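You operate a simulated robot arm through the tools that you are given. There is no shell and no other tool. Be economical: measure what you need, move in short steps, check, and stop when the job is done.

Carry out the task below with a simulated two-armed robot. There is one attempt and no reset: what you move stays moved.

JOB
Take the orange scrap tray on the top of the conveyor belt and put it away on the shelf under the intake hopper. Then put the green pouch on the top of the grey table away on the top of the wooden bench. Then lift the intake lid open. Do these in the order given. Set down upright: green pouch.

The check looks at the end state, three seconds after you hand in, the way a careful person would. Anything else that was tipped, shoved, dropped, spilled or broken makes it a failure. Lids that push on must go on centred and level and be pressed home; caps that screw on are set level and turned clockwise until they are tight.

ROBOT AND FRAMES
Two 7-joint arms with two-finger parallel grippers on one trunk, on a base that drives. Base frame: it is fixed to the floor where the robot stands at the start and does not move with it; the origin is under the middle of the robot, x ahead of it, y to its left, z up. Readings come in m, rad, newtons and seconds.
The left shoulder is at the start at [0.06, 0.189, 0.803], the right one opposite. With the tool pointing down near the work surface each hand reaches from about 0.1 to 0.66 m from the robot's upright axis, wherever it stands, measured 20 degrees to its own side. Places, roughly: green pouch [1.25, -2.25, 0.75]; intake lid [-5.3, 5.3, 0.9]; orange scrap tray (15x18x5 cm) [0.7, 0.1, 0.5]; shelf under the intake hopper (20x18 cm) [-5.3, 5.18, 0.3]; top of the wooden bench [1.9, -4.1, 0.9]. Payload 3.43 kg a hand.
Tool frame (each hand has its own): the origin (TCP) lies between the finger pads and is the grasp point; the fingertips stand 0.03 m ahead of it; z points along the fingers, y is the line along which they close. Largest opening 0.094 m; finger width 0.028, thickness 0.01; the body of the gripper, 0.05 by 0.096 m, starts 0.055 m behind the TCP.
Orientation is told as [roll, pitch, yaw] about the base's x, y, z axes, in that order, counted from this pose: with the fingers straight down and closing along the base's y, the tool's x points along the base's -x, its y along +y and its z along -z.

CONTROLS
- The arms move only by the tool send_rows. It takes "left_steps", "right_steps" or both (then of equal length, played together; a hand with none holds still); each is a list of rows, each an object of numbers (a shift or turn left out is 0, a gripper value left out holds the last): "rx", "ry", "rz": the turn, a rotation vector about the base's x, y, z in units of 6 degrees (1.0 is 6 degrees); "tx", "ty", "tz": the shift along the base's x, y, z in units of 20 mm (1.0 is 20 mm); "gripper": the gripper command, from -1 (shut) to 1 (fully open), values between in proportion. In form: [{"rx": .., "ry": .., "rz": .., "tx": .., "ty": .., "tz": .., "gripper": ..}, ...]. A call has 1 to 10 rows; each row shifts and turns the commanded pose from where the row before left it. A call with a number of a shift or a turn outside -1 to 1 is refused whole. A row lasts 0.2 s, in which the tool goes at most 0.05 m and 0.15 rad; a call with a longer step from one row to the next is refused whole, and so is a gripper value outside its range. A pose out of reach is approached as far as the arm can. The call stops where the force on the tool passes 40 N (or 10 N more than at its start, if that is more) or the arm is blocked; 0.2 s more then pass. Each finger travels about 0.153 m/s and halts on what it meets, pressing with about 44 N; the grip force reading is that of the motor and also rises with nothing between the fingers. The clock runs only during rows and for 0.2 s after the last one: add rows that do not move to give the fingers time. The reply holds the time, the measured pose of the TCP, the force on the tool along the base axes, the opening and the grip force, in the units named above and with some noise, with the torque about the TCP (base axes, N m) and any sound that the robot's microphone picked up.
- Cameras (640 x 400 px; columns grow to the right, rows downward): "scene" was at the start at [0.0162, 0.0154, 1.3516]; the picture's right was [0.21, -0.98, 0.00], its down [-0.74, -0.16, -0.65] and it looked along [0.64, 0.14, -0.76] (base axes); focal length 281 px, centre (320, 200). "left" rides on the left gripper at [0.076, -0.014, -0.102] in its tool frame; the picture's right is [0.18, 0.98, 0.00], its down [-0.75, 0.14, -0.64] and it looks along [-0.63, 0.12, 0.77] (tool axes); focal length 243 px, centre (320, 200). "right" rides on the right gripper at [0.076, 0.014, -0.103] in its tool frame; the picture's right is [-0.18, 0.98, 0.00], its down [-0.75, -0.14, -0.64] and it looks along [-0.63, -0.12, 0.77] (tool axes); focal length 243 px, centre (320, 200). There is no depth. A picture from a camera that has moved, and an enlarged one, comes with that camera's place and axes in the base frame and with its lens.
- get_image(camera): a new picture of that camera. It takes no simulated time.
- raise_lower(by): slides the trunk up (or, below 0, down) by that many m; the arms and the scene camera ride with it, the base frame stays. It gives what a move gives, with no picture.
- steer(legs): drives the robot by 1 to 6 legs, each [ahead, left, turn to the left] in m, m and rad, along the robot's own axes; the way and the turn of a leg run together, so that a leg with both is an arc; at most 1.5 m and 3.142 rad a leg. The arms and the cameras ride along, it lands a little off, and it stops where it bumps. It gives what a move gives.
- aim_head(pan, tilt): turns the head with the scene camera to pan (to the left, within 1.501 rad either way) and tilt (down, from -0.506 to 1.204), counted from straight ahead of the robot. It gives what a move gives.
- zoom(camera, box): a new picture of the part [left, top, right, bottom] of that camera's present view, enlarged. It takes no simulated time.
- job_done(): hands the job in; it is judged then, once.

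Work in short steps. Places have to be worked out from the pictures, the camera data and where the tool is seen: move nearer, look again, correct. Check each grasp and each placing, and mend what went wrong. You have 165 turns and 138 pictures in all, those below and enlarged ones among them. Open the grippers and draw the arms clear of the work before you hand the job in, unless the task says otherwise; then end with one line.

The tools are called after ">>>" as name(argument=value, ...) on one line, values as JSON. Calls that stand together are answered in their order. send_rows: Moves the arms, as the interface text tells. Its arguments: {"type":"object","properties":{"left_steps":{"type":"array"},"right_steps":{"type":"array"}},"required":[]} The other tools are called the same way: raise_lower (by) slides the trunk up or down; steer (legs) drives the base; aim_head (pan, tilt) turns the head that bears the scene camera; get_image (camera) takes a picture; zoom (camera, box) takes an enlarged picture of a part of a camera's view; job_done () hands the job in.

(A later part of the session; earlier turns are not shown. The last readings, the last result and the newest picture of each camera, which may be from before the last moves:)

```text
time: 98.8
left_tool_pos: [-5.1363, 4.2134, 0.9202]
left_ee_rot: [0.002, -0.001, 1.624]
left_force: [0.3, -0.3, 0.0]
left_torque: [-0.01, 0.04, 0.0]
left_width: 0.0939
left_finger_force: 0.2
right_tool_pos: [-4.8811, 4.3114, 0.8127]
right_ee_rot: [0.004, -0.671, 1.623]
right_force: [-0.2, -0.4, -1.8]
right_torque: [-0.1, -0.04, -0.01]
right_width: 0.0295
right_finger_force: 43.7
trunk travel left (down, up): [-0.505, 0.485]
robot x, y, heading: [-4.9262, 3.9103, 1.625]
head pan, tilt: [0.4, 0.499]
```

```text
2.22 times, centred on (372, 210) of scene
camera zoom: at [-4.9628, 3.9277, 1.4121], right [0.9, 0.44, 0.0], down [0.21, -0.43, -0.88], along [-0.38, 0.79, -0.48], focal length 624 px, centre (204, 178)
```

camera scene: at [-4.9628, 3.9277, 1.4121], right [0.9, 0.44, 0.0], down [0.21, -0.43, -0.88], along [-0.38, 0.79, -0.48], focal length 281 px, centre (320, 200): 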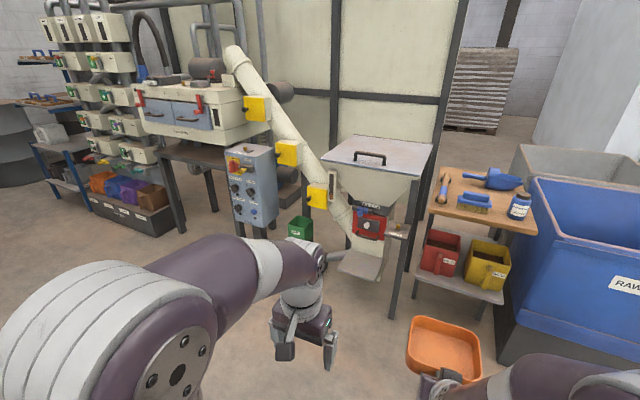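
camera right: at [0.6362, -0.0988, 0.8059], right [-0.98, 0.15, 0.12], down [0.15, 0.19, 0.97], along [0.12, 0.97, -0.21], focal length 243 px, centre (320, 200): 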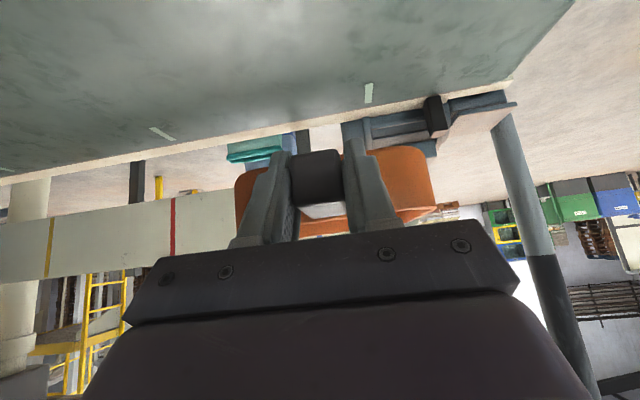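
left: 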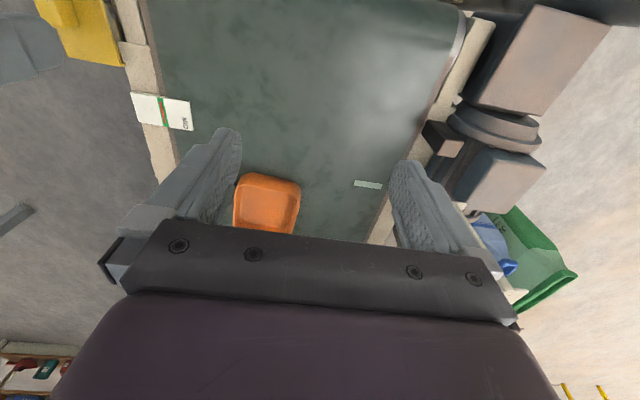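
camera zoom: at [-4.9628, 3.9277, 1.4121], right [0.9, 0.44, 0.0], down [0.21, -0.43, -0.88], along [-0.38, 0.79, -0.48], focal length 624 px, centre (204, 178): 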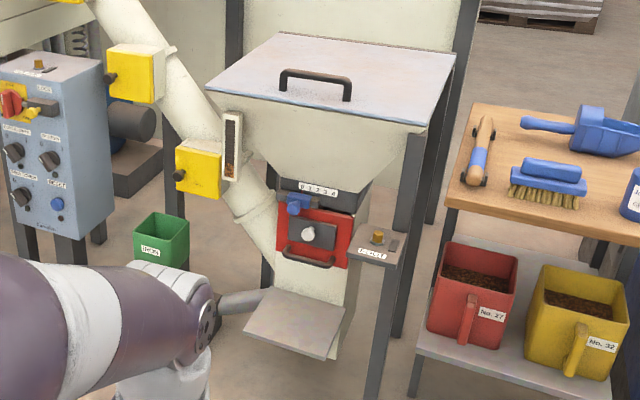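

Shelf plate: x -5.40…-5.18, y 5.07…5.25, z≈0.3, open to the front. I'll straighten, stand at about (-5.5, 4.3), and lower the trunk.

>>> steer(legs=[[0, 0, -0.055], [0.35, 0.57, 0]])

>>> raise_lower(by=-0.36)

>>> aim_head(pan=-0.1, tilt=0.7)

>>> get_image(camera="scene")

```text
time: 101.2
left_tool_pos: [-5.3246, 4.3038, 0.9199]
left_ee_rot: [0.0, 0.001, 1.768]
left_force: [-0.3, -0.6, -0.4]
left_torque: [-0.03, -0.01, 0.0]
left_width: 0.094
left_finger_force: 0.1
right_tool_pos: [-5.0849, 4.4367, 0.8116]
right_ee_rot: [0.0, -0.666, 1.767]
right_force: [-0.3, 0.5, -1.1]
right_torque: [-0.13, -0.03, 0.01]
right_width: 0.0295
right_finger_force: 44.2
trunk travel left (down, up): [-0.505, 0.485]
robot x, y, heading: [-5.0691, 4.0295, 1.769]
head pan, tilt: [0.4, 0.499]
stopped in leg 2: the robot was blocked; the commanded pose is now the measured one
```

```text
time: 104.7
left_tool_pos: [-5.3225, 4.3025, 0.5597]
left_ee_rot: [0.001, 0.001, 1.767]
left_force: [-0.3, 0.4, 0.0]
left_torque: [0.0, -0.03, 0.03]
left_width: 0.0939
left_finger_force: 0.1
right_tool_pos: [-5.0846, 4.4363, 0.4544]
right_ee_rot: [0.004, -0.669, 1.766]
right_force: [-0.3, 0.3, -0.4]
right_torque: [-0.12, 0.01, -0.02]
right_width: 0.0299
right_finger_force: 44.0
trunk travel left (down, up): [-0.145, 0.845]
robot x, y, heading: [-5.0715, 4.0294, 1.772]
head pan, tilt: [0.4, 0.499]
```

```text
time: 105.7
left_tool_pos: [-5.3227, 4.3027, 0.561]
left_ee_rot: [0.0, 0.0, 1.767]
left_force: [0.0, -0.7, 0.2]
left_torque: [0.02, 0.01, 0.04]
left_width: 0.094
left_finger_force: 0.0
right_tool_pos: [-5.0842, 4.4358, 0.4527]
right_ee_rot: [0.005, -0.669, 1.766]
right_force: [0.8, -0.6, -0.4]
right_torque: [-0.13, 0.0, 0.0]
right_width: 0.0297
right_finger_force: 44.2
trunk travel left (down, up): [-0.145, 0.845]
robot x, y, heading: [-5.0728, 4.0284, 1.768]
head pan, tilt: [-0.099, 0.7]
```

```text
105 pictures are left
camera scene: at [-5.0669, 4.0538, 1.0344], right [1.0, 0.1, 0.0], down [0.06, -0.64, -0.77], along [-0.07, 0.76, -0.64], focal length 281 px, centre (320, 200)
```

scene: 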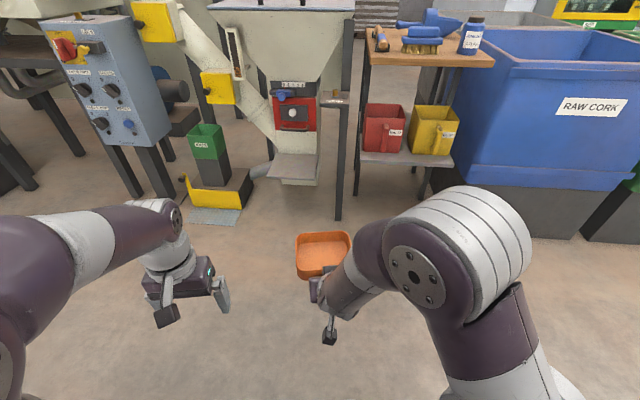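

Something blocked the base on the left. Look there.

>>> aim_head(pan=1.3, tilt=0.6)

>>> get_image(camera="scene")

```text
time: 107.2
left_tool_pos: [-5.322, 4.3024, 0.5613]
left_ee_rot: [0.001, -0.001, 1.768]
left_force: [-0.4, -0.3, 0.6]
left_torque: [-0.01, -0.01, -0.02]
left_width: 0.0938
left_finger_force: 0.0
right_tool_pos: [-5.0843, 4.4359, 0.4524]
right_ee_rot: [0.004, -0.668, 1.767]
right_force: [0.3, -0.8, -1.6]
right_torque: [-0.1, -0.02, 0.03]
right_width: 0.0295
right_finger_force: 43.8
trunk travel left (down, up): [-0.145, 0.845]
robot x, y, heading: [-5.0692, 4.0293, 1.774]
head pan, tilt: [1.3, 0.6]
```

```text
104 pictures are left
camera scene: at [-5.1468, 3.9758, 1.043], right [0.07, 1.0, 0.0], down [0.56, -0.04, -0.83], along [-0.82, 0.06, -0.56], focal length 281 px, centre (320, 200)
```

scene: 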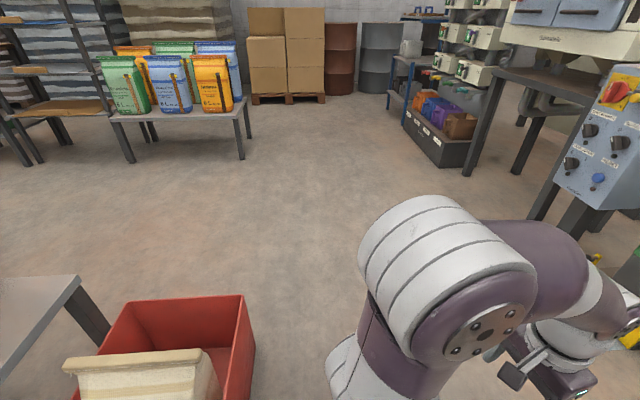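

I brushed the red crate at left-rear. Move forward away from it first, then straighten and slide left.

>>> steer(legs=[[0.28, -0.03, 0], [0, 0, -0.2], [0, 0.35, 0]])

>>> get_image(camera="scene")

>>> aim_head(pan=-0.3, tilt=0.7)

>>> get_image(camera="scene")

```text
time: 111.8
left_tool_pos: [-5.6437, 4.6262, 0.5615]
left_ee_rot: [-0.001, 0.0, 1.572]
left_force: [-0.8, -0.4, -1.0]
left_torque: [0.03, 0.02, 0.0]
left_width: 0.0941
left_finger_force: 0.0
right_tool_pos: [-5.3837, 4.7125, 0.4536]
right_ee_rot: [0.005, -0.668, 1.573]
right_force: [0.5, 0.5, -0.4]
right_torque: [-0.11, -0.01, 0.01]
right_width: 0.0296
right_finger_force: 43.1
trunk travel left (down, up): [-0.145, 0.845]
robot x, y, heading: [-5.4484, 4.3155, 1.575]
head pan, tilt: [1.3, 0.6]
```

```text
103 pictures are left
camera scene: at [-5.5342, 4.2726, 1.043], right [0.27, 0.96, 0.0], down [0.54, -0.15, -0.83], along [-0.8, 0.22, -0.56], focal length 281 px, centre (320, 200)
```

scene: 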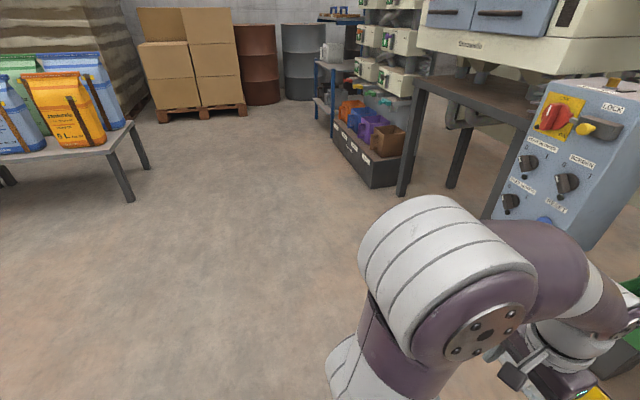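

```text
time: 113.5
left_tool_pos: [-5.6435, 4.6278, 0.5615]
left_ee_rot: [0.001, 0.0, 1.572]
left_force: [-0.1, -0.2, 0.0]
left_torque: [0.01, -0.03, -0.01]
left_width: 0.0944
left_finger_force: 0.1
right_tool_pos: [-5.3832, 4.7123, 0.4527]
right_ee_rot: [0.004, -0.668, 1.571]
right_force: [-0.7, 0.0, -1.5]
right_torque: [-0.11, 0.0, -0.03]
right_width: 0.0297
right_finger_force: 44.0
trunk travel left (down, up): [-0.145, 0.845]
robot x, y, heading: [-5.448, 4.3108, 1.574]
head pan, tilt: [-0.3, 0.7]
```

```text
102 pictures are left
camera scene: at [-5.4241, 4.3304, 1.0344], right [0.96, -0.29, 0.0], down [-0.19, -0.62, -0.76], along [0.22, 0.73, -0.64], focal length 281 px, centre (320, 200)
```

scene: 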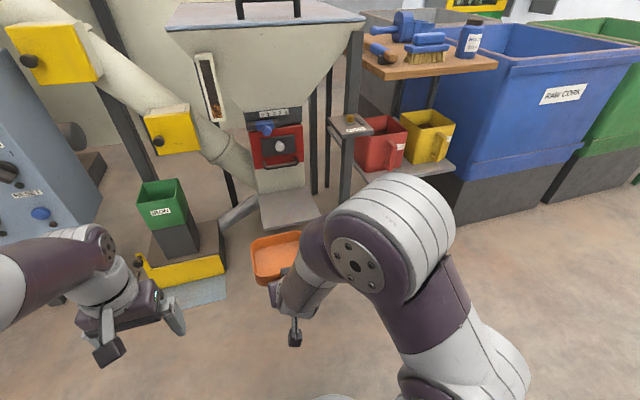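

Shelf centre confirmed near (-5.305, 5.16). Shift the hand right to x≈-5.30 and drive forward 0.18 m.

>>> send_rows(right_steps=[{"tx": 0.8}, {"tx": 0.8}, {"tx": 0.8}, {"tx": 0.8}, {"tx": 0.8}], left_steps=[{"ty": -0.6}, {"ty": -0.6}, {"ty": -0.6}, {"ty": -0.6}, {"ty": -0.6}])

>>> steer(legs=[[0.18, 0, 0]])

>>> get_image(camera="scene")

>>> get_image(camera="right")

```text
time: 114.7
left_tool_pos: [-5.6434, 4.5674, 0.5595]
left_ee_rot: [-0.001, -0.002, 1.573]
left_force: [0.5, 0.4, 0.2]
left_torque: [0.01, -0.05, 0.02]
left_width: 0.0941
left_finger_force: 0.1
right_tool_pos: [-5.3033, 4.7104, 0.4515]
right_ee_rot: [0.004, -0.668, 1.572]
right_force: [-0.2, -0.8, -1.9]
right_torque: [-0.14, 0.0, 0.02]
right_width: 0.0297
right_finger_force: 44.0
trunk travel left (down, up): [-0.145, 0.845]
robot x, y, heading: [-5.4503, 4.3109, 1.576]
head pan, tilt: [-0.3, 0.7]
```

```text
time: 116.2
left_tool_pos: [-5.6424, 4.7476, 0.5588]
left_ee_rot: [0.001, 0.001, 1.572]
left_force: [-0.7, 0.2, 0.6]
left_torque: [0.0, 0.01, 0.01]
left_width: 0.0941
left_finger_force: 0.1
right_tool_pos: [-5.3022, 4.8919, 0.4505]
right_ee_rot: [0.002, -0.668, 1.571]
right_force: [0.0, -1.1, -0.8]
right_torque: [-0.11, 0.02, -0.01]
right_width: 0.0295
right_finger_force: 44.2
trunk travel left (down, up): [-0.145, 0.845]
robot x, y, heading: [-5.4468, 4.4913, 1.571]
head pan, tilt: [-0.3, 0.7]
```

```text
101 pictures are left
camera scene: at [-5.4244, 4.5109, 1.0344], right [0.96, -0.29, 0.0], down [-0.19, -0.62, -0.76], along [0.23, 0.73, -0.64], focal length 281 px, centre (320, 200)
```

scene: 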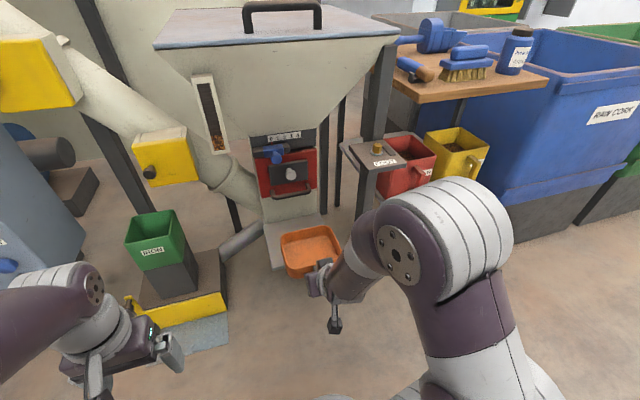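

```text
100 pictures are left
camera right: at [-5.318, 4.7682, 0.4853], right [-0.98, 0.14, 0.12], down [0.14, 0.19, 0.97], along [0.11, 0.97, -0.21], focal length 243 px, centre (320, 200)
```

right: 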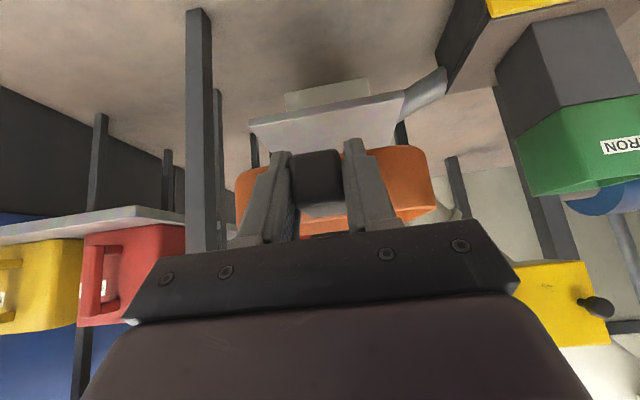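

Shelf x-range is -5.405…-5.20, top ≈0.30; the hand is centred. Lower to bottom-clearance ~3 cm and slide in over the shelf.

>>> send_rows(right_steps=[{"tz": -0.95}, {"tz": -0.95}, {"tz": -0.95}, {"tz": -0.95}, {"ty": 0.9}, {"ty": 0.9}, {"ty": 0.9}, {"ty": 0.9}, {"ty": 0.9}, {}])

>>> get_image(camera="right")

>>> get_image(camera="scene")

```text
time: 118.4
left_tool_pos: [-5.6424, 4.7494, 0.5588]
left_ee_rot: [0.0, -0.001, 1.573]
left_force: [-0.5, -0.2, 0.4]
left_torque: [0.01, -0.04, -0.01]
left_width: 0.094
left_finger_force: 0.2
right_tool_pos: [-5.3051, 4.9821, 0.3744]
right_ee_rot: [0.002, -0.668, 1.571]
right_force: [0.2, 0.3, -1.0]
right_torque: [-0.09, 0.0, -0.02]
right_width: 0.0298
right_finger_force: 43.9
trunk travel left (down, up): [-0.145, 0.845]
robot x, y, heading: [-5.447, 4.4916, 1.575]
head pan, tilt: [-0.3, 0.7]
```

```text
99 pictures are left
camera right: at [-5.3189, 4.8589, 0.4091], right [-0.98, 0.14, 0.12], down [0.14, 0.19, 0.97], along [0.11, 0.97, -0.21], focal length 243 px, centre (320, 200)
```

right: 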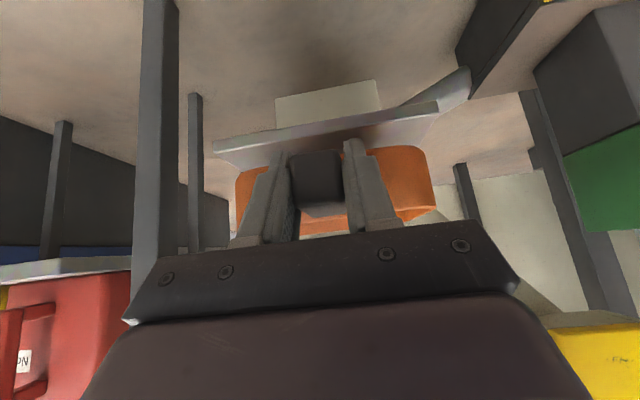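

```text
98 pictures are left
camera scene: at [-5.4244, 4.511, 1.0344], right [0.96, -0.29, 0.0], down [-0.19, -0.62, -0.76], along [0.23, 0.73, -0.64], focal length 281 px, centre (320, 200)
```

scene: 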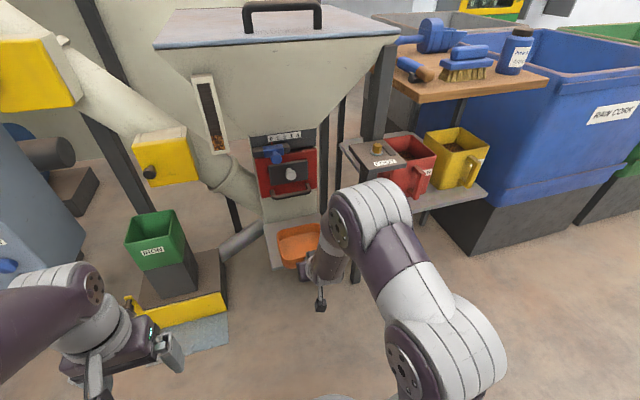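

Tray is above the shelf and clear. Slide in 9 cm more.

>>> send_rows(right_steps=[{"ty": 0.9}, {"ty": 0.9}, {"ty": 0.9}, {"ty": 0.9}, {"ty": 0.8}, {}])

>>> get_image(camera="right")

>>> get_image(camera="scene")

```text
time: 119.8
left_tool_pos: [-5.6422, 4.7491, 0.5596]
left_ee_rot: [0.0, -0.001, 1.574]
left_force: [0.5, -0.8, 0.5]
left_torque: [-0.03, -0.04, 0.0]
left_width: 0.0941
left_finger_force: 0.1
right_tool_pos: [-5.3042, 5.0705, 0.376]
right_ee_rot: [0.004, -0.669, 1.571]
right_force: [0.4, -0.8, -1.0]
right_torque: [-0.09, -0.02, 0.03]
right_width: 0.03
right_finger_force: 44.0
trunk travel left (down, up): [-0.145, 0.845]
robot x, y, heading: [-5.4502, 4.4884, 1.573]
head pan, tilt: [-0.3, 0.7]
```

```text
97 pictures are left
camera right: at [-5.3187, 4.9464, 0.41], right [-0.98, 0.14, 0.12], down [0.14, 0.19, 0.97], along [0.11, 0.97, -0.21], focal length 243 px, centre (320, 200)
```

right: 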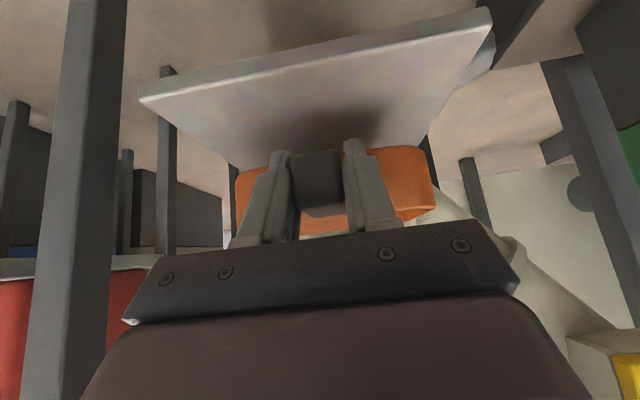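

```text
96 pictures are left
camera scene: at [-5.4244, 4.5111, 1.0344], right [0.96, -0.29, 0.0], down [-0.19, -0.62, -0.76], along [0.23, 0.73, -0.64], focal length 281 px, centre (320, 200)
```

scene: 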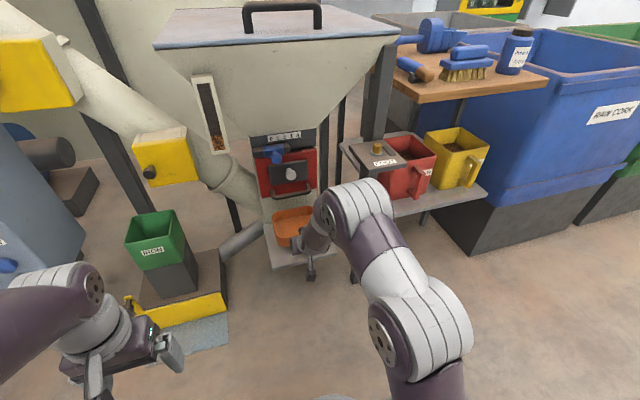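

Positioned over the shelf. Lower in small steps until contact.

>>> send_rows(right_steps=[{"tz": -0.4}, {"tz": -0.4}, {"tz": -0.4}, {"tz": -0.25}, {"tz": -0.25}, {}])

>>> get_image(camera="right")

```text
time: 121.2
left_tool_pos: [-5.643, 4.7485, 0.5603]
left_ee_rot: [-0.001, 0.001, 1.572]
left_force: [0.2, -0.5, -0.5]
left_torque: [0.01, -0.01, 0.0]
left_width: 0.0939
left_finger_force: 0.2
right_tool_pos: [-5.3039, 5.0698, 0.341]
right_ee_rot: [0.003, -0.668, 1.572]
right_force: [0.5, -0.4, -0.7]
right_torque: [-0.09, -0.03, 0.03]
right_width: 0.0299
right_finger_force: 43.8
trunk travel left (down, up): [-0.145, 0.845]
robot x, y, heading: [-5.4478, 4.4892, 1.575]
head pan, tilt: [-0.3, 0.7]
```

```text
95 pictures are left
camera right: at [-5.3185, 4.9466, 0.3754], right [-0.98, 0.14, 0.12], down [0.14, 0.19, 0.97], along [0.11, 0.97, -0.21], focal length 243 px, centre (320, 200)
```

right: 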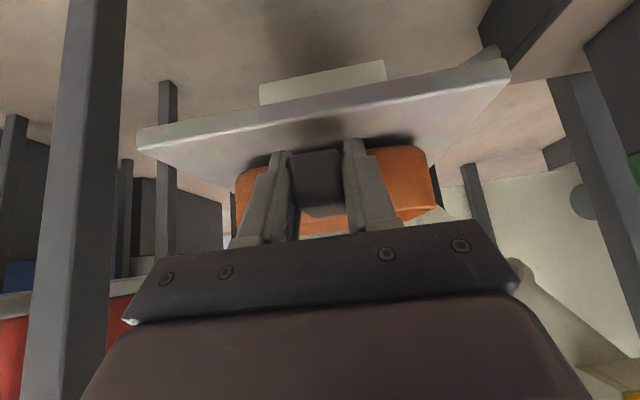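

Nearly there, no contact yet. Keep lowering by millimetres.

>>> send_rows(right_steps=[{"tz": -0.15}, {"tz": -0.1}, {"tz": -0.1}, {}])

```text
time: 122.2
left_tool_pos: [-5.6424, 4.7482, 0.5594]
left_ee_rot: [0.0, 0.001, 1.572]
left_force: [0.8, -0.7, 0.0]
left_torque: [-0.01, -0.01, -0.01]
left_width: 0.0941
left_finger_force: 0.1
right_tool_pos: [-5.3032, 5.0709, 0.3344]
right_ee_rot: [0.003, -0.673, 1.572]
right_force: [0.8, 0.6, 0.3]
right_torque: [0.15, -0.1, -0.01]
right_width: 0.0297
right_finger_force: 44.2
trunk travel left (down, up): [-0.145, 0.845]
robot x, y, heading: [-5.4549, 4.4906, 1.568]
head pan, tilt: [-0.3, 0.7]
```

Torque flipped (+0.15): contact begun. Two more mm.

>>> send_rows(right_steps=[{"tz": -0.1}, {"tz": -0.1}, {}])

>>> get_image(camera="right")

```text
time: 123.0
left_tool_pos: [-5.643, 4.7481, 0.5585]
left_ee_rot: [-0.002, -0.002, 1.573]
left_force: [0.6, 0.7, -0.3]
left_torque: [-0.01, -0.01, -0.01]
left_width: 0.094
left_finger_force: 0.2
right_tool_pos: [-5.3041, 5.0694, 0.3326]
right_ee_rot: [0.004, -0.675, 1.57]
right_force: [-0.1, 2.8, 6.8]
right_torque: [1.32, -0.03, 0.1]
right_width: 0.0299
right_finger_force: 44.8
trunk travel left (down, up): [-0.145, 0.845]
robot x, y, heading: [-5.452, 4.4891, 1.57]
head pan, tilt: [-0.3, 0.7]
```

```text
94 pictures are left
camera right: at [-5.3183, 4.9467, 0.3657], right [-0.98, 0.14, 0.12], down [0.14, 0.19, 0.97], along [0.11, 0.97, -0.21], focal length 243 px, centre (320, 200)
```

right: 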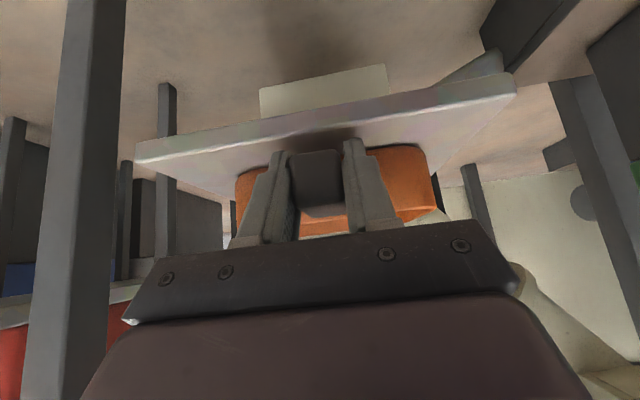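

Firm contact. Open gently, then retreat along the tool axis.

>>> send_rows(right_steps=[{"gripper": -0.5}, {"gripper": -0.2}, {"gripper": 0.1}, {"gripper": 0.4}, {}, {}])

>>> send_rows(right_steps=[{"ty": -0.5, "tz": 0.6}, {"ty": -0.6, "tz": 0.78}, {"ty": -0.6, "tz": 0.78}, {"ty": -0.6, "tz": 0.78}, {"ty": -0.9, "tz": 0.5}, {"ty": -0.9, "tz": 0.5}, {"ty": -0.9}, {"ty": -0.9}, {}])

>>> get_image(camera="right")

>>> get_image(camera="scene")

```text
time: 124.4
left_tool_pos: [-5.6425, 4.7478, 0.56]
left_ee_rot: [0.0, -0.003, 1.573]
left_force: [0.3, 0.2, 0.7]
left_torque: [0.0, -0.06, -0.03]
left_width: 0.094
left_finger_force: 0.1
right_tool_pos: [-5.3034, 5.0691, 0.3326]
right_ee_rot: [0.003, -0.672, 1.574]
right_force: [-9.7, -6.9, 16.7]
right_torque: [-0.08, -0.21, -0.15]
right_width: 0.0605
right_finger_force: 0.0
trunk travel left (down, up): [-0.145, 0.845]
robot x, y, heading: [-5.4524, 4.4879, 1.57]
head pan, tilt: [-0.3, 0.7]
```

```text
time: 126.4
left_tool_pos: [-5.6432, 4.7482, 0.5587]
left_ee_rot: [0.001, -0.001, 1.572]
left_force: [-0.5, -0.4, -0.2]
left_torque: [0.02, -0.03, 0.01]
left_width: 0.094
left_finger_force: 0.1
right_tool_pos: [-5.3017, 4.9514, 0.4082]
right_ee_rot: [0.004, -0.67, 1.572]
right_force: [0.2, -0.3, 0.0]
right_torque: [0.0, 0.0, 0.01]
right_width: 0.0658
right_finger_force: 0.1
trunk travel left (down, up): [-0.145, 0.845]
robot x, y, heading: [-5.4502, 4.4899, 1.573]
head pan, tilt: [-0.3, 0.7]
```

```text
93 pictures are left
camera right: at [-5.3172, 4.8272, 0.4418], right [-0.98, 0.14, 0.12], down [0.14, 0.19, 0.97], along [0.11, 0.97, -0.21], focal length 243 px, centre (320, 200)
```

right: 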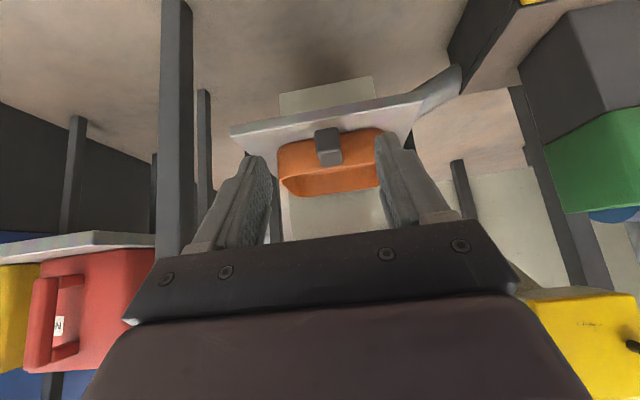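

```text
92 pictures are left
camera scene: at [-5.4244, 4.5109, 1.0344], right [0.96, -0.29, 0.0], down [-0.19, -0.62, -0.76], along [0.23, 0.73, -0.64], focal length 281 px, centre (320, 200)
```

scene: 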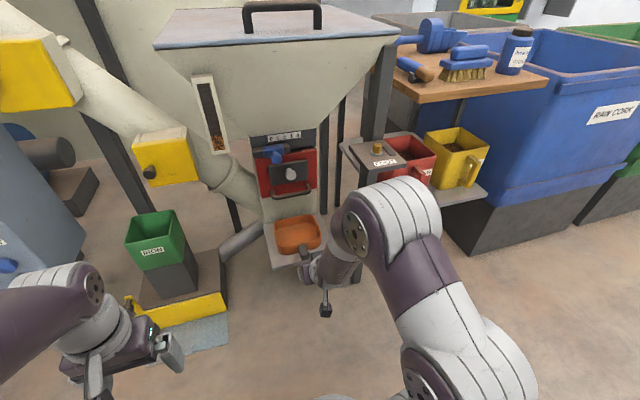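

Tray rests level and centred on the shelf. Draw back, raise the trunk, and drive back toward the gap.

>>> send_rows(right_steps=[{"ty": -1, "tz": 0.5}, {"ty": -1, "tz": 0.5}, {"ty": -1, "tz": 0.5}, {"ty": -1, "tx": -0.5}, {"ty": -1, "tx": -0.5}, {"ty": -0.5, "tx": -0.5}])

>>> steer(legs=[[-0.15, -0.6, 0], [-0.45, -1.4, 0], [-0.45, -1.4, 0], [-0.45, -1.4, 0], [-0.9, -0.55, 0]])

>>> raise_lower(by=0.36)

>>> aim_head(pan=0, tilt=0.6)

```text
time: 127.8
left_tool_pos: [-5.6428, 4.7498, 0.5588]
left_ee_rot: [0.0, 0.0, 1.571]
left_force: [-1.0, -0.1, 0.4]
left_torque: [-0.02, 0.0, 0.02]
left_width: 0.0941
left_finger_force: 0.0
right_tool_pos: [-5.334, 4.8417, 0.4389]
right_ee_rot: [0.004, -0.671, 1.571]
right_force: [-0.1, 0.1, -0.5]
right_torque: [0.0, 0.02, 0.01]
right_width: 0.0662
right_finger_force: 0.0
trunk travel left (down, up): [-0.145, 0.845]
robot x, y, heading: [-5.4471, 4.4914, 1.57]
head pan, tilt: [-0.3, 0.7]
```

```text
time: 157.1
left_tool_pos: [-0.2961, 2.2846, 0.5586]
left_ee_rot: [0.001, 0.001, 1.536]
left_force: [0.3, -0.2, -0.1]
left_torque: [0.03, -0.01, 0.0]
left_width: 0.0939
left_finger_force: 0.1
right_tool_pos: [0.0164, 2.3656, 0.4383]
right_ee_rot: [0.004, -0.669, 1.535]
right_force: [0.3, 0.4, -0.6]
right_torque: [0.04, -0.01, 0.0]
right_width: 0.0658
right_finger_force: 0.1
trunk travel left (down, up): [-0.145, 0.845]
robot x, y, heading: [-0.1135, 2.0225, 1.538]
head pan, tilt: [-0.3, 0.7]
```

```text
time: 160.6
left_tool_pos: [-0.2958, 2.2849, 0.9186]
left_ee_rot: [0.0, 0.002, 1.536]
left_force: [0.0, 0.0, 0.2]
left_torque: [0.0, 0.02, 0.0]
left_width: 0.0939
left_finger_force: 0.0
right_tool_pos: [0.0153, 2.3659, 0.7981]
right_ee_rot: [0.003, -0.669, 1.536]
right_force: [0.6, 0.4, -0.3]
right_torque: [0.01, -0.02, 0.0]
right_width: 0.0659
right_finger_force: 0.1
trunk travel left (down, up): [-0.505, 0.485]
robot x, y, heading: [-0.1075, 2.0185, 1.533]
head pan, tilt: [-0.3, 0.7]
```

```text
time: 161.4
left_tool_pos: [-0.2966, 2.2834, 0.9199]
left_ee_rot: [-0.001, 0.0, 1.537]
left_force: [0.0, -0.1, 0.2]
left_torque: [-0.03, -0.03, 0.02]
left_width: 0.0942
left_finger_force: 0.0
right_tool_pos: [0.0167, 2.3669, 0.7982]
right_ee_rot: [0.004, -0.668, 1.535]
right_force: [-0.5, -0.1, 0.2]
right_torque: [-0.04, 0.0, -0.03]
right_width: 0.0658
right_finger_force: 0.2
trunk travel left (down, up): [-0.505, 0.485]
robot x, y, heading: [-0.1114, 2.0212, 1.533]
head pan, tilt: [0.0, 0.6]
```

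Reverse through the gap along the same proven path.

>>> steer(legs=[[0, 0, 0.037], [-1.0, 0, 0], [-0.3, 0.24, 0], [-0.5, 0, 0], [-0.25, -0.25, 0], [-0.87, 0, 0]])

```text
time: 177.7
left_tool_pos: [-0.2444, -0.6662, 0.9189]
left_ee_rot: [-0.002, -0.003, 1.595]
left_force: [-0.8, -0.8, 0.1]
left_torque: [0.02, 0.0, 0.03]
left_width: 0.0938
left_finger_force: 0.1
right_tool_pos: [0.0633, -0.5641, 0.7988]
right_ee_rot: [0.004, -0.67, 1.594]
right_force: [-0.3, 0.2, 0.7]
right_torque: [-0.03, -0.01, 0.01]
right_width: 0.0658
right_finger_force: 0.0
trunk travel left (down, up): [-0.505, 0.485]
robot x, y, heading: [-0.0415, -0.9169, 1.593]
head pan, tilt: [0.0, 0.6]
```

Now to the grey table: move off, turn to face -y and stop short of the table.

>>> steer(legs=[[-0.3, -0.5, 0], [0, 0, -3.14], [0.2, 0.5, 0]])

>>> aim_head(pan=0, tilt=0.6)

>>> get_image(camera="scene")

```text
time: 191.2
left_tool_pos: [1.1659, -1.6564, 0.918]
left_ee_rot: [-0.001, 0.001, -1.548]
left_force: [0.1, 0.7, 0.2]
left_torque: [-0.01, 0.01, -0.02]
left_width: 0.0939
left_finger_force: 0.0
right_tool_pos: [0.8588, -1.7543, 0.7992]
right_ee_rot: [0.005, -0.67, -1.549]
right_force: [0.7, -0.3, 0.9]
right_torque: [0.02, 0.0, -0.03]
right_width: 0.0659
right_finger_force: 0.0
trunk travel left (down, up): [-0.505, 0.485]
robot x, y, heading: [0.965, -1.399, -1.554]
head pan, tilt: [0.0, 0.6]
```

```text
time: 191.8
left_tool_pos: [1.166, -1.6556, 0.92]
left_ee_rot: [0.003, 0.0, -1.548]
left_force: [0.4, 0.2, -0.3]
left_torque: [-0.05, 0.0, -0.01]
left_width: 0.0939
left_finger_force: 0.0
right_tool_pos: [0.8589, -1.7557, 0.7974]
right_ee_rot: [0.002, -0.67, -1.55]
right_force: [0.5, 0.3, -1.2]
right_torque: [0.01, -0.04, -0.01]
right_width: 0.0656
right_finger_force: 0.0
trunk travel left (down, up): [-0.505, 0.485]
robot x, y, heading: [0.9658, -1.4026, -1.547]
head pan, tilt: [0.0, 0.6]
```

```text
91 pictures are left
camera scene: at [0.9678, -1.4316, 1.403], right [-1.0, -0.02, 0.0], down [-0.01, 0.56, -0.83], along [0.02, -0.82, -0.56], focal length 281 px, centre (320, 200)
```

scene: 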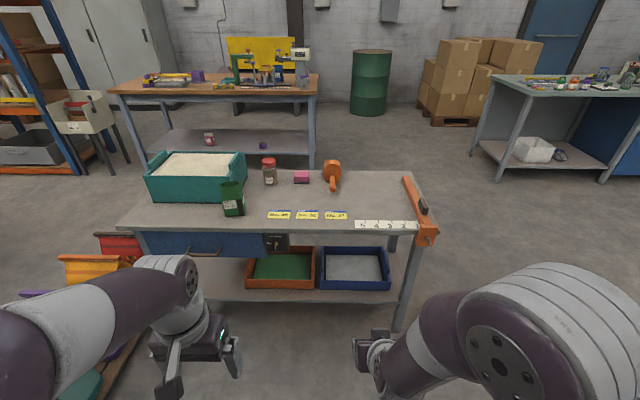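

Green pouch is the one at (232,197). Zoom in.

>>> zoom(camera="scene", box=[180, 150, 308, 230])

```text
5.00 times, centred on (244, 190) of scene
camera zoom: at [0.9678, -1.4316, 1.403], right [-1.0, -0.02, 0.0], down [-0.01, 0.56, -0.83], along [0.02, -0.82, -0.56], focal length 1404 px, centre (700, 250)
```

zoom: 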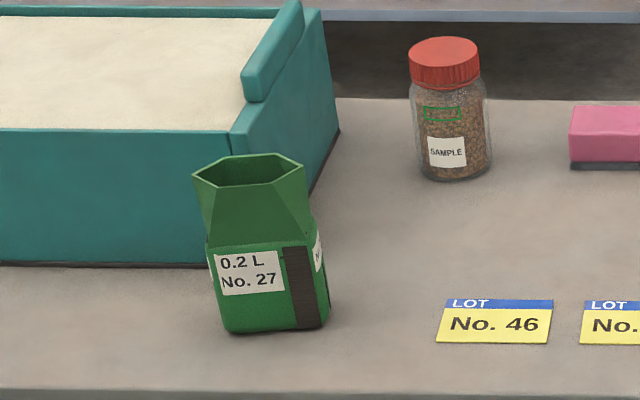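

Pouch base ≈(1.32,-2.29), standing near the table front edge (y≈-2.2), teal box just behind. I'll come closer so the left hand can reach it, and view with the left wrist camera.

>>> steer(legs=[[0, 0, -0.024], [0.3, 0.16, 0]])

>>> aim_head(pan=0.3, tilt=0.8)

>>> get_image(camera="scene")

>>> get_image(camera="left")

```text
time: 194.3
left_tool_pos: [1.3182, -1.9633, 0.9192]
left_ee_rot: [-0.002, -0.001, -1.579]
left_force: [0.0, 0.4, -0.5]
left_torque: [0.0, 0.04, 0.01]
left_width: 0.0938
left_finger_force: 0.1
right_tool_pos: [1.0079, -2.0545, 0.7981]
right_ee_rot: [0.004, -0.669, -1.58]
right_force: [0.5, -0.2, 0.5]
right_torque: [-0.02, 0.0, -0.02]
right_width: 0.0656
right_finger_force: 0.1
trunk travel left (down, up): [-0.505, 0.485]
robot x, y, heading: [1.1268, -1.7046, -1.577]
head pan, tilt: [0.0, 0.6]
```

```text
time: 195.1
left_tool_pos: [1.3174, -1.962, 0.9183]
left_ee_rot: [0.0, -0.001, -1.579]
left_force: [0.1, -1.0, -0.6]
left_torque: [-0.04, -0.02, -0.03]
left_width: 0.0941
left_finger_force: 0.2
right_tool_pos: [1.0076, -2.0518, 0.7991]
right_ee_rot: [0.003, -0.669, -1.579]
right_force: [0.9, 0.0, -0.1]
right_torque: [-0.01, -0.02, 0.0]
right_width: 0.0657
right_finger_force: 0.1
trunk travel left (down, up): [-0.505, 0.485]
robot x, y, heading: [1.1267, -1.7026, -1.578]
head pan, tilt: [0.3, 0.799]
```

```text
89 pictures are left
camera scene: at [1.1503, -1.7205, 1.3862], right [-0.96, -0.29, 0.0], down [-0.21, 0.69, -0.7], along [0.2, -0.67, -0.72], focal length 281 px, centre (320, 200)
```

scene: 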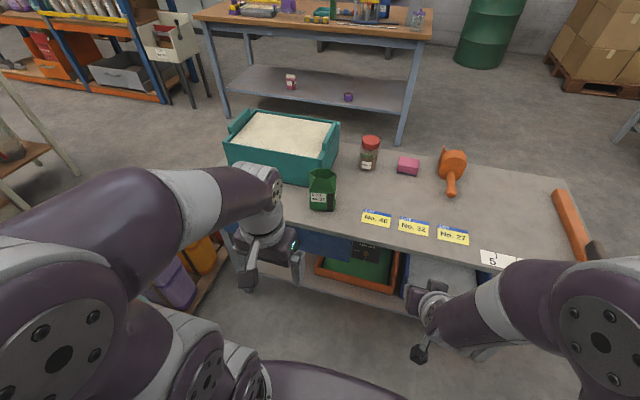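

```text
88 pictures are left
camera left: at [1.3048, -1.8857, 1.0228], right [0.98, 0.18, 0.0], down [0.13, -0.75, 0.64], along [0.11, -0.63, -0.77], focal length 243 px, centre (320, 200)
```

left: 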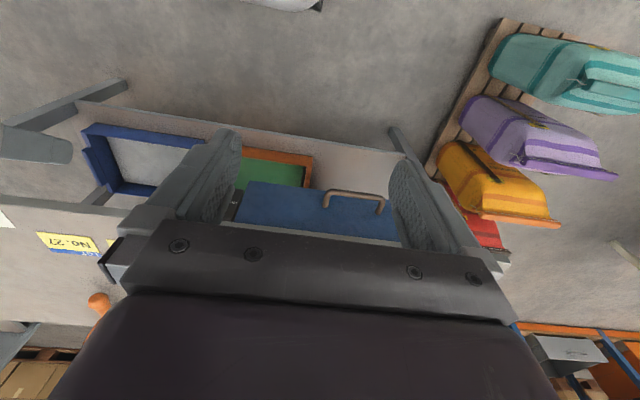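

>>> zoom(camera="scene", box=[282, 150, 378, 220])

```text
5.71 times, centred on (330, 185) of scene
camera zoom: at [1.1503, -1.7205, 1.3862], right [-0.96, -0.29, 0.0], down [-0.21, 0.69, -0.7], along [0.2, -0.67, -0.72], focal length 1604 px, centre (263, 286)
```

zoom: 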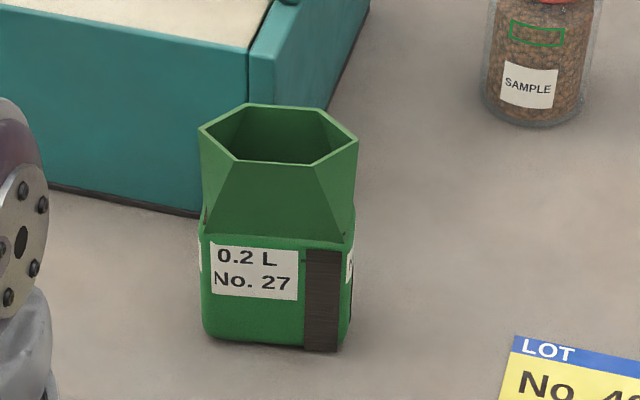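

Pouch faces me: front face ≈7.5 cm wide, centre near (1.309,-2.297), body z≈0.75–0.83, turned ~8°. Tilt the left hand forward 38° and move nearer to view it.

>>> send_rows(left_steps=[{"rx": -0.8, "ty": -0.6, "tz": 0.6, "gripper": 1}, {"rx": -0.8, "ty": -0.6, "tz": 0.6}, {"rx": -0.8, "ty": -0.6, "tz": 0.2}, {"rx": -0.8, "ty": -0.6}, {"rx": -0.8, "ty": -0.6}, {"rx": -0.8, "ty": -0.6}, {"rx": -0.8, "ty": -0.6}, {"rx": -0.8, "ty": -0.6}, {}])

>>> get_image(camera="left")

```text
time: 197.1
left_tool_pos: [1.3161, -2.0578, 0.9471]
left_ee_rot: [0.005, -0.671, -1.581]
left_force: [0.0, -0.3, -0.3]
left_torque: [-0.02, 0.02, 0.03]
left_width: 0.094
left_finger_force: 0.1
right_tool_pos: [1.0073, -2.0526, 0.7992]
right_ee_rot: [0.004, -0.67, -1.579]
right_force: [-0.1, -0.4, 0.6]
right_torque: [-0.04, 0.03, -0.01]
right_width: 0.0657
right_finger_force: 0.0
trunk travel left (down, up): [-0.505, 0.485]
robot x, y, heading: [1.1273, -1.7011, -1.578]
head pan, tilt: [0.3, 0.799]
```

```text
86 pictures are left
camera left: at [1.3048, -1.9353, 0.9815], right [0.98, 0.14, -0.11], down [0.13, -0.19, 0.97], along [0.11, -0.97, -0.21], focal length 243 px, centre (320, 200)
```

left: 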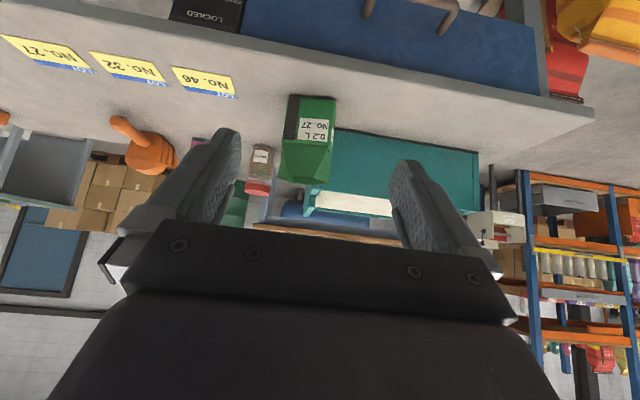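

>>> zoom(camera="left", box=[240, 80, 400, 200])

```text
3.33 times, centred on (320, 140) of left
camera zoom: at [1.3048, -1.9353, 0.9815], right [0.98, 0.14, -0.11], down [0.13, -0.19, 0.97], along [0.11, -0.97, -0.21], focal length 809 px, centre (320, 400)
```

zoom: 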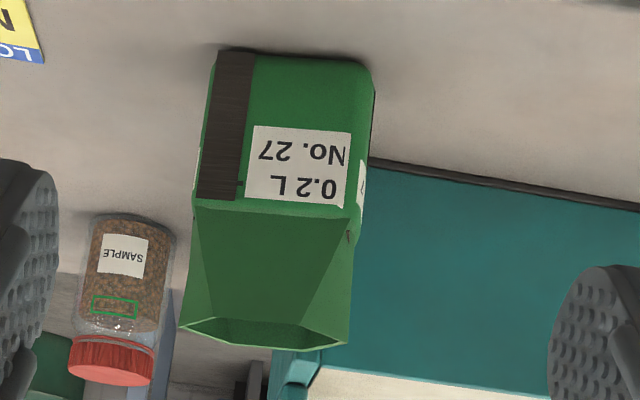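

Refined: table z≈0.744, front face from (1.275,-2.285) to (1.347,-2.275), yawed 8°, total height ≈0.13. I'll tilt to 50°, yaw +9°, and move to the pre-grasp point.

>>> send_rows(left_steps=[{"rx": -1, "ty": -0.6}, {"rx": -1, "ty": -0.6}, {"rz": 0.75, "ty": -0.6}, {"rz": 0.73, "ty": -0.6}, {"tx": -0.15, "ty": -0.8, "tz": -0.8}, {"tx": -0.15, "ty": -0.8, "tz": -0.8}, {"tx": -0.15, "ty": -0.8, "tz": -0.8}, {"tx": -0.15, "ty": -0.8, "tz": -0.8}, {"tx": -0.1, "ty": -0.8, "tz": -0.5}, {}])

>>> get_image(camera="left")

>>> zoom(camera="scene", box=[250, 130, 410, 230])

```text
time: 199.3
left_tool_pos: [1.3062, -2.1909, 0.8758]
left_ee_rot: [0.011, -0.879, -1.428]
left_force: [-0.2, -0.7, 0.2]
left_torque: [0.01, 0.01, -0.04]
left_width: 0.0941
left_finger_force: 0.1
left hand out of reach, approached as far as the arm can: row 1, 2
right_tool_pos: [1.0083, -2.0522, 0.7994]
right_ee_rot: [0.004, -0.672, -1.577]
right_force: [-0.5, -0.2, -0.2]
right_torque: [0.01, -0.02, -0.02]
right_width: 0.0657
right_finger_force: 0.0
trunk travel left (down, up): [-0.505, 0.485]
robot x, y, heading: [1.1265, -1.6997, -1.581]
head pan, tilt: [0.3, 0.799]
```

```text
84 pictures are left
camera left: at [1.2736, -2.0664, 0.8826], right [0.96, 0.26, -0.14], down [0.13, 0.04, 0.99], along [0.27, -0.96, 0.0], focal length 243 px, centre (320, 200)
```

left: 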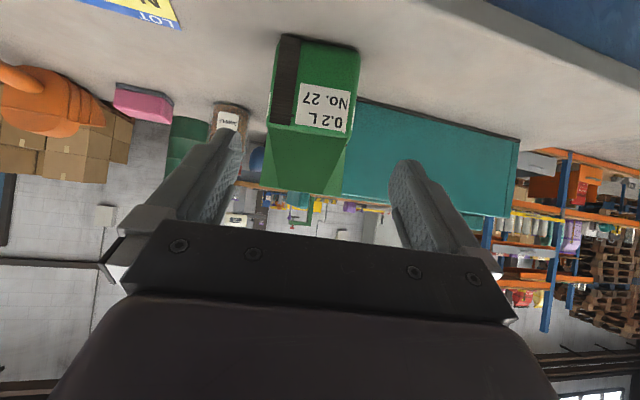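

```text
4.00 times, centred on (330, 180) of scene
camera zoom: at [1.1504, -1.7201, 1.3861], right [-0.96, -0.29, 0.0], down [-0.21, 0.69, -0.7], along [0.2, -0.67, -0.72], focal length 1123 px, centre (280, 280)
```

zoom: 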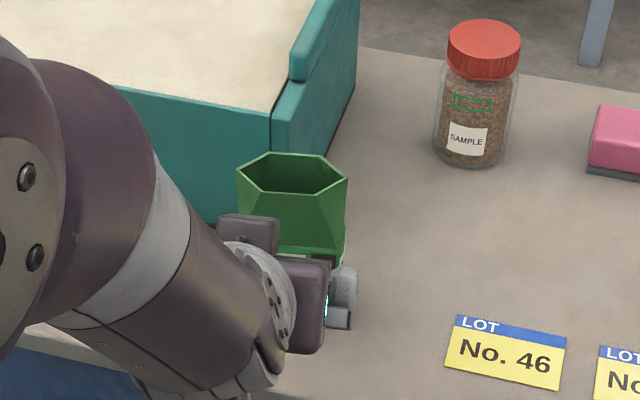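

Pouch lies ~8 mm left of the finger centreline. Correct laterally, then advance 8 cm along the axis and look.

>>> send_rows(left_steps=[{"tx": -0.39, "ty": -0.05}, {"tx": 0.11, "ty": -0.758, "tz": -0.643}, {"tx": 0.11, "ty": -0.758, "tz": -0.643}, {"tx": 0.11, "ty": -0.758, "tz": -0.643}, {"tx": 0.11, "ty": -0.758, "tz": -0.643}, {}])

>>> get_image(camera="left")

```text
time: 200.7
left_tool_pos: [1.308, -2.2517, 0.8245]
left_ee_rot: [0.01, -0.88, -1.427]
left_force: [-0.1, -0.3, 0.8]
left_torque: [-0.02, -0.05, 0.02]
left_width: 0.094
left_finger_force: 0.0
right_tool_pos: [1.0081, -2.0526, 0.7987]
right_ee_rot: [0.004, -0.669, -1.581]
right_force: [-0.3, 0.4, -0.3]
right_torque: [0.03, 0.0, -0.02]
right_width: 0.0659
right_finger_force: 0.1
trunk travel left (down, up): [-0.505, 0.485]
robot x, y, heading: [1.1231, -1.7, -1.578]
head pan, tilt: [0.3, 0.799]
```

```text
82 pictures are left
camera left: at [1.2753, -2.1284, 0.8316], right [0.96, 0.26, -0.14], down [0.13, 0.03, 0.99], along [0.27, -0.96, 0.0], focal length 243 px, centre (320, 200)
```

left: 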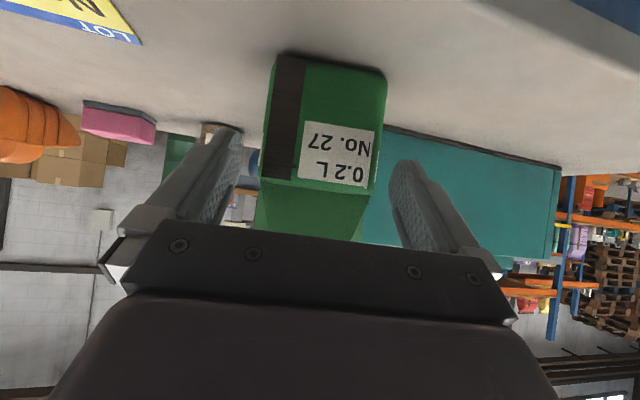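

Fingertips at the pouch front; nearly centred—shift 3 mm right and advance the last 6 cm.

>>> send_rows(left_steps=[{"tx": 0.15, "ty": 0.02}, {"tx": 0.11, "ty": -0.758, "tz": -0.643}, {"tx": 0.11, "ty": -0.758, "tz": -0.643}, {"tx": 0.11, "ty": -0.758, "tz": -0.643}, {}])

>>> get_image(camera="left")

```text
time: 201.9
left_tool_pos: [1.3165, -2.2948, 0.7836]
left_ee_rot: [0.009, -0.881, -1.427]
left_force: [-0.8, 0.0, 0.0]
left_torque: [0.0, 0.02, 0.0]
left_width: 0.0939
left_finger_force: 0.0
right_tool_pos: [1.0079, -2.0509, 0.7989]
right_ee_rot: [0.002, -0.669, -1.581]
right_force: [0.0, 1.1, -0.3]
right_torque: [-0.03, -0.01, 0.02]
right_width: 0.0657
right_finger_force: 0.0
trunk travel left (down, up): [-0.505, 0.485]
robot x, y, heading: [1.1289, -1.6999, -1.581]
head pan, tilt: [0.3, 0.799]
```

```text
81 pictures are left
camera left: at [1.2843, -2.1721, 0.7913], right [0.96, 0.26, -0.14], down [0.13, 0.04, 0.99], along [0.27, -0.96, 0.0], focal length 243 px, centre (320, 200)
```

left: 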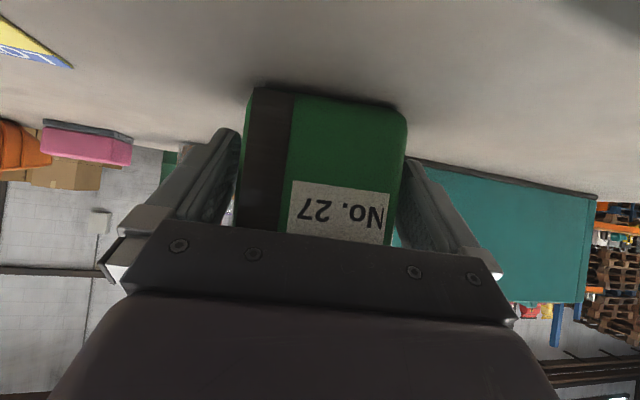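

Straddled with no contact. Close gently and test-lift.

>>> send_rows(left_steps=[{"gripper": 0.8}, {"gripper": 0.6}, {"gripper": 0.3}, {"gripper": -0.2}, {"gripper": -1}, {}, {}])

>>> send_rows(left_steps=[{"tz": 0.3}, {"tz": 0.3}, {"tz": 0.4}, {}])

>>> get_image(camera="left")

>>> zoom(camera="scene", box=[250, 130, 410, 230])

```text
time: 203.5
left_tool_pos: [1.3174, -2.2955, 0.7852]
left_ee_rot: [0.01, -0.879, -1.427]
left_force: [-0.3, 0.0, 0.2]
left_torque: [0.0, -0.01, 0.02]
left_width: 0.0831
left_finger_force: 43.9
right_tool_pos: [1.0076, -2.0516, 0.7991]
right_ee_rot: [0.003, -0.668, -1.581]
right_force: [0.4, -0.3, -0.1]
right_torque: [0.03, -0.01, 0.0]
right_width: 0.0658
right_finger_force: 0.1
trunk travel left (down, up): [-0.505, 0.485]
robot x, y, heading: [1.1253, -1.7025, -1.584]
head pan, tilt: [0.3, 0.799]
```

```text
time: 204.5
left_tool_pos: [1.3165, -2.2969, 0.8038]
left_ee_rot: [0.01, -0.879, -1.43]
left_force: [-0.6, 0.4, -0.3]
left_torque: [0.0, -0.03, -0.03]
left_width: 0.0825
left_finger_force: 44.0
right_tool_pos: [1.0078, -2.0531, 0.7989]
right_ee_rot: [0.003, -0.669, -1.579]
right_force: [-0.5, 0.0, -0.1]
right_torque: [-0.01, 0.0, -0.02]
right_width: 0.066
right_finger_force: 0.1
trunk travel left (down, up): [-0.505, 0.485]
robot x, y, heading: [1.1303, -1.7003, -1.578]
head pan, tilt: [0.3, 0.799]
```

```text
80 pictures are left
camera left: at [1.2845, -2.1734, 0.8116], right [0.96, 0.26, -0.14], down [0.13, 0.03, 0.99], along [0.27, -0.96, 0.0], focal length 243 px, centre (320, 200)
```

left: 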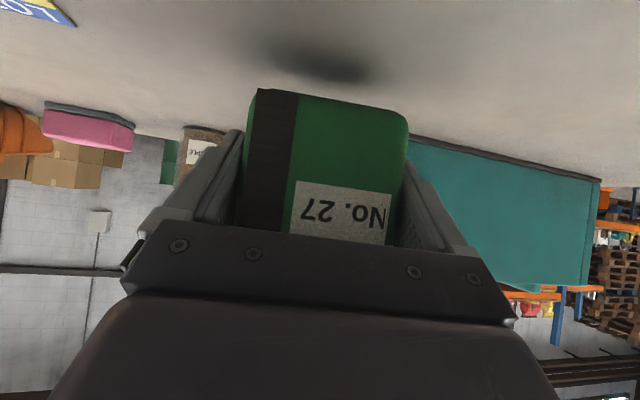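

```text
4.00 times, centred on (330, 180) of scene
camera zoom: at [1.1504, -1.7206, 1.3861], right [-0.96, -0.29, 0.0], down [-0.21, 0.69, -0.7], along [0.2, -0.67, -0.72], focal length 1123 px, centre (280, 280)
```

zoom: 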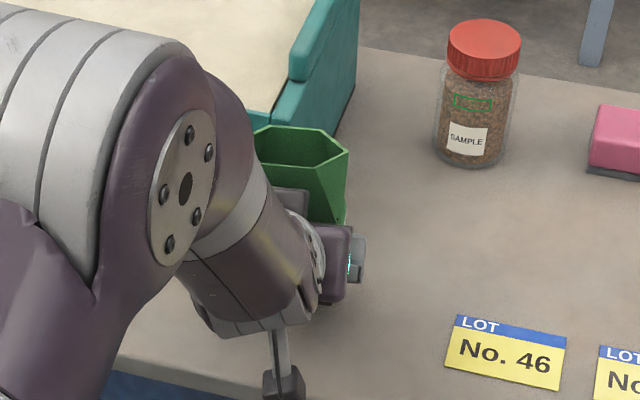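

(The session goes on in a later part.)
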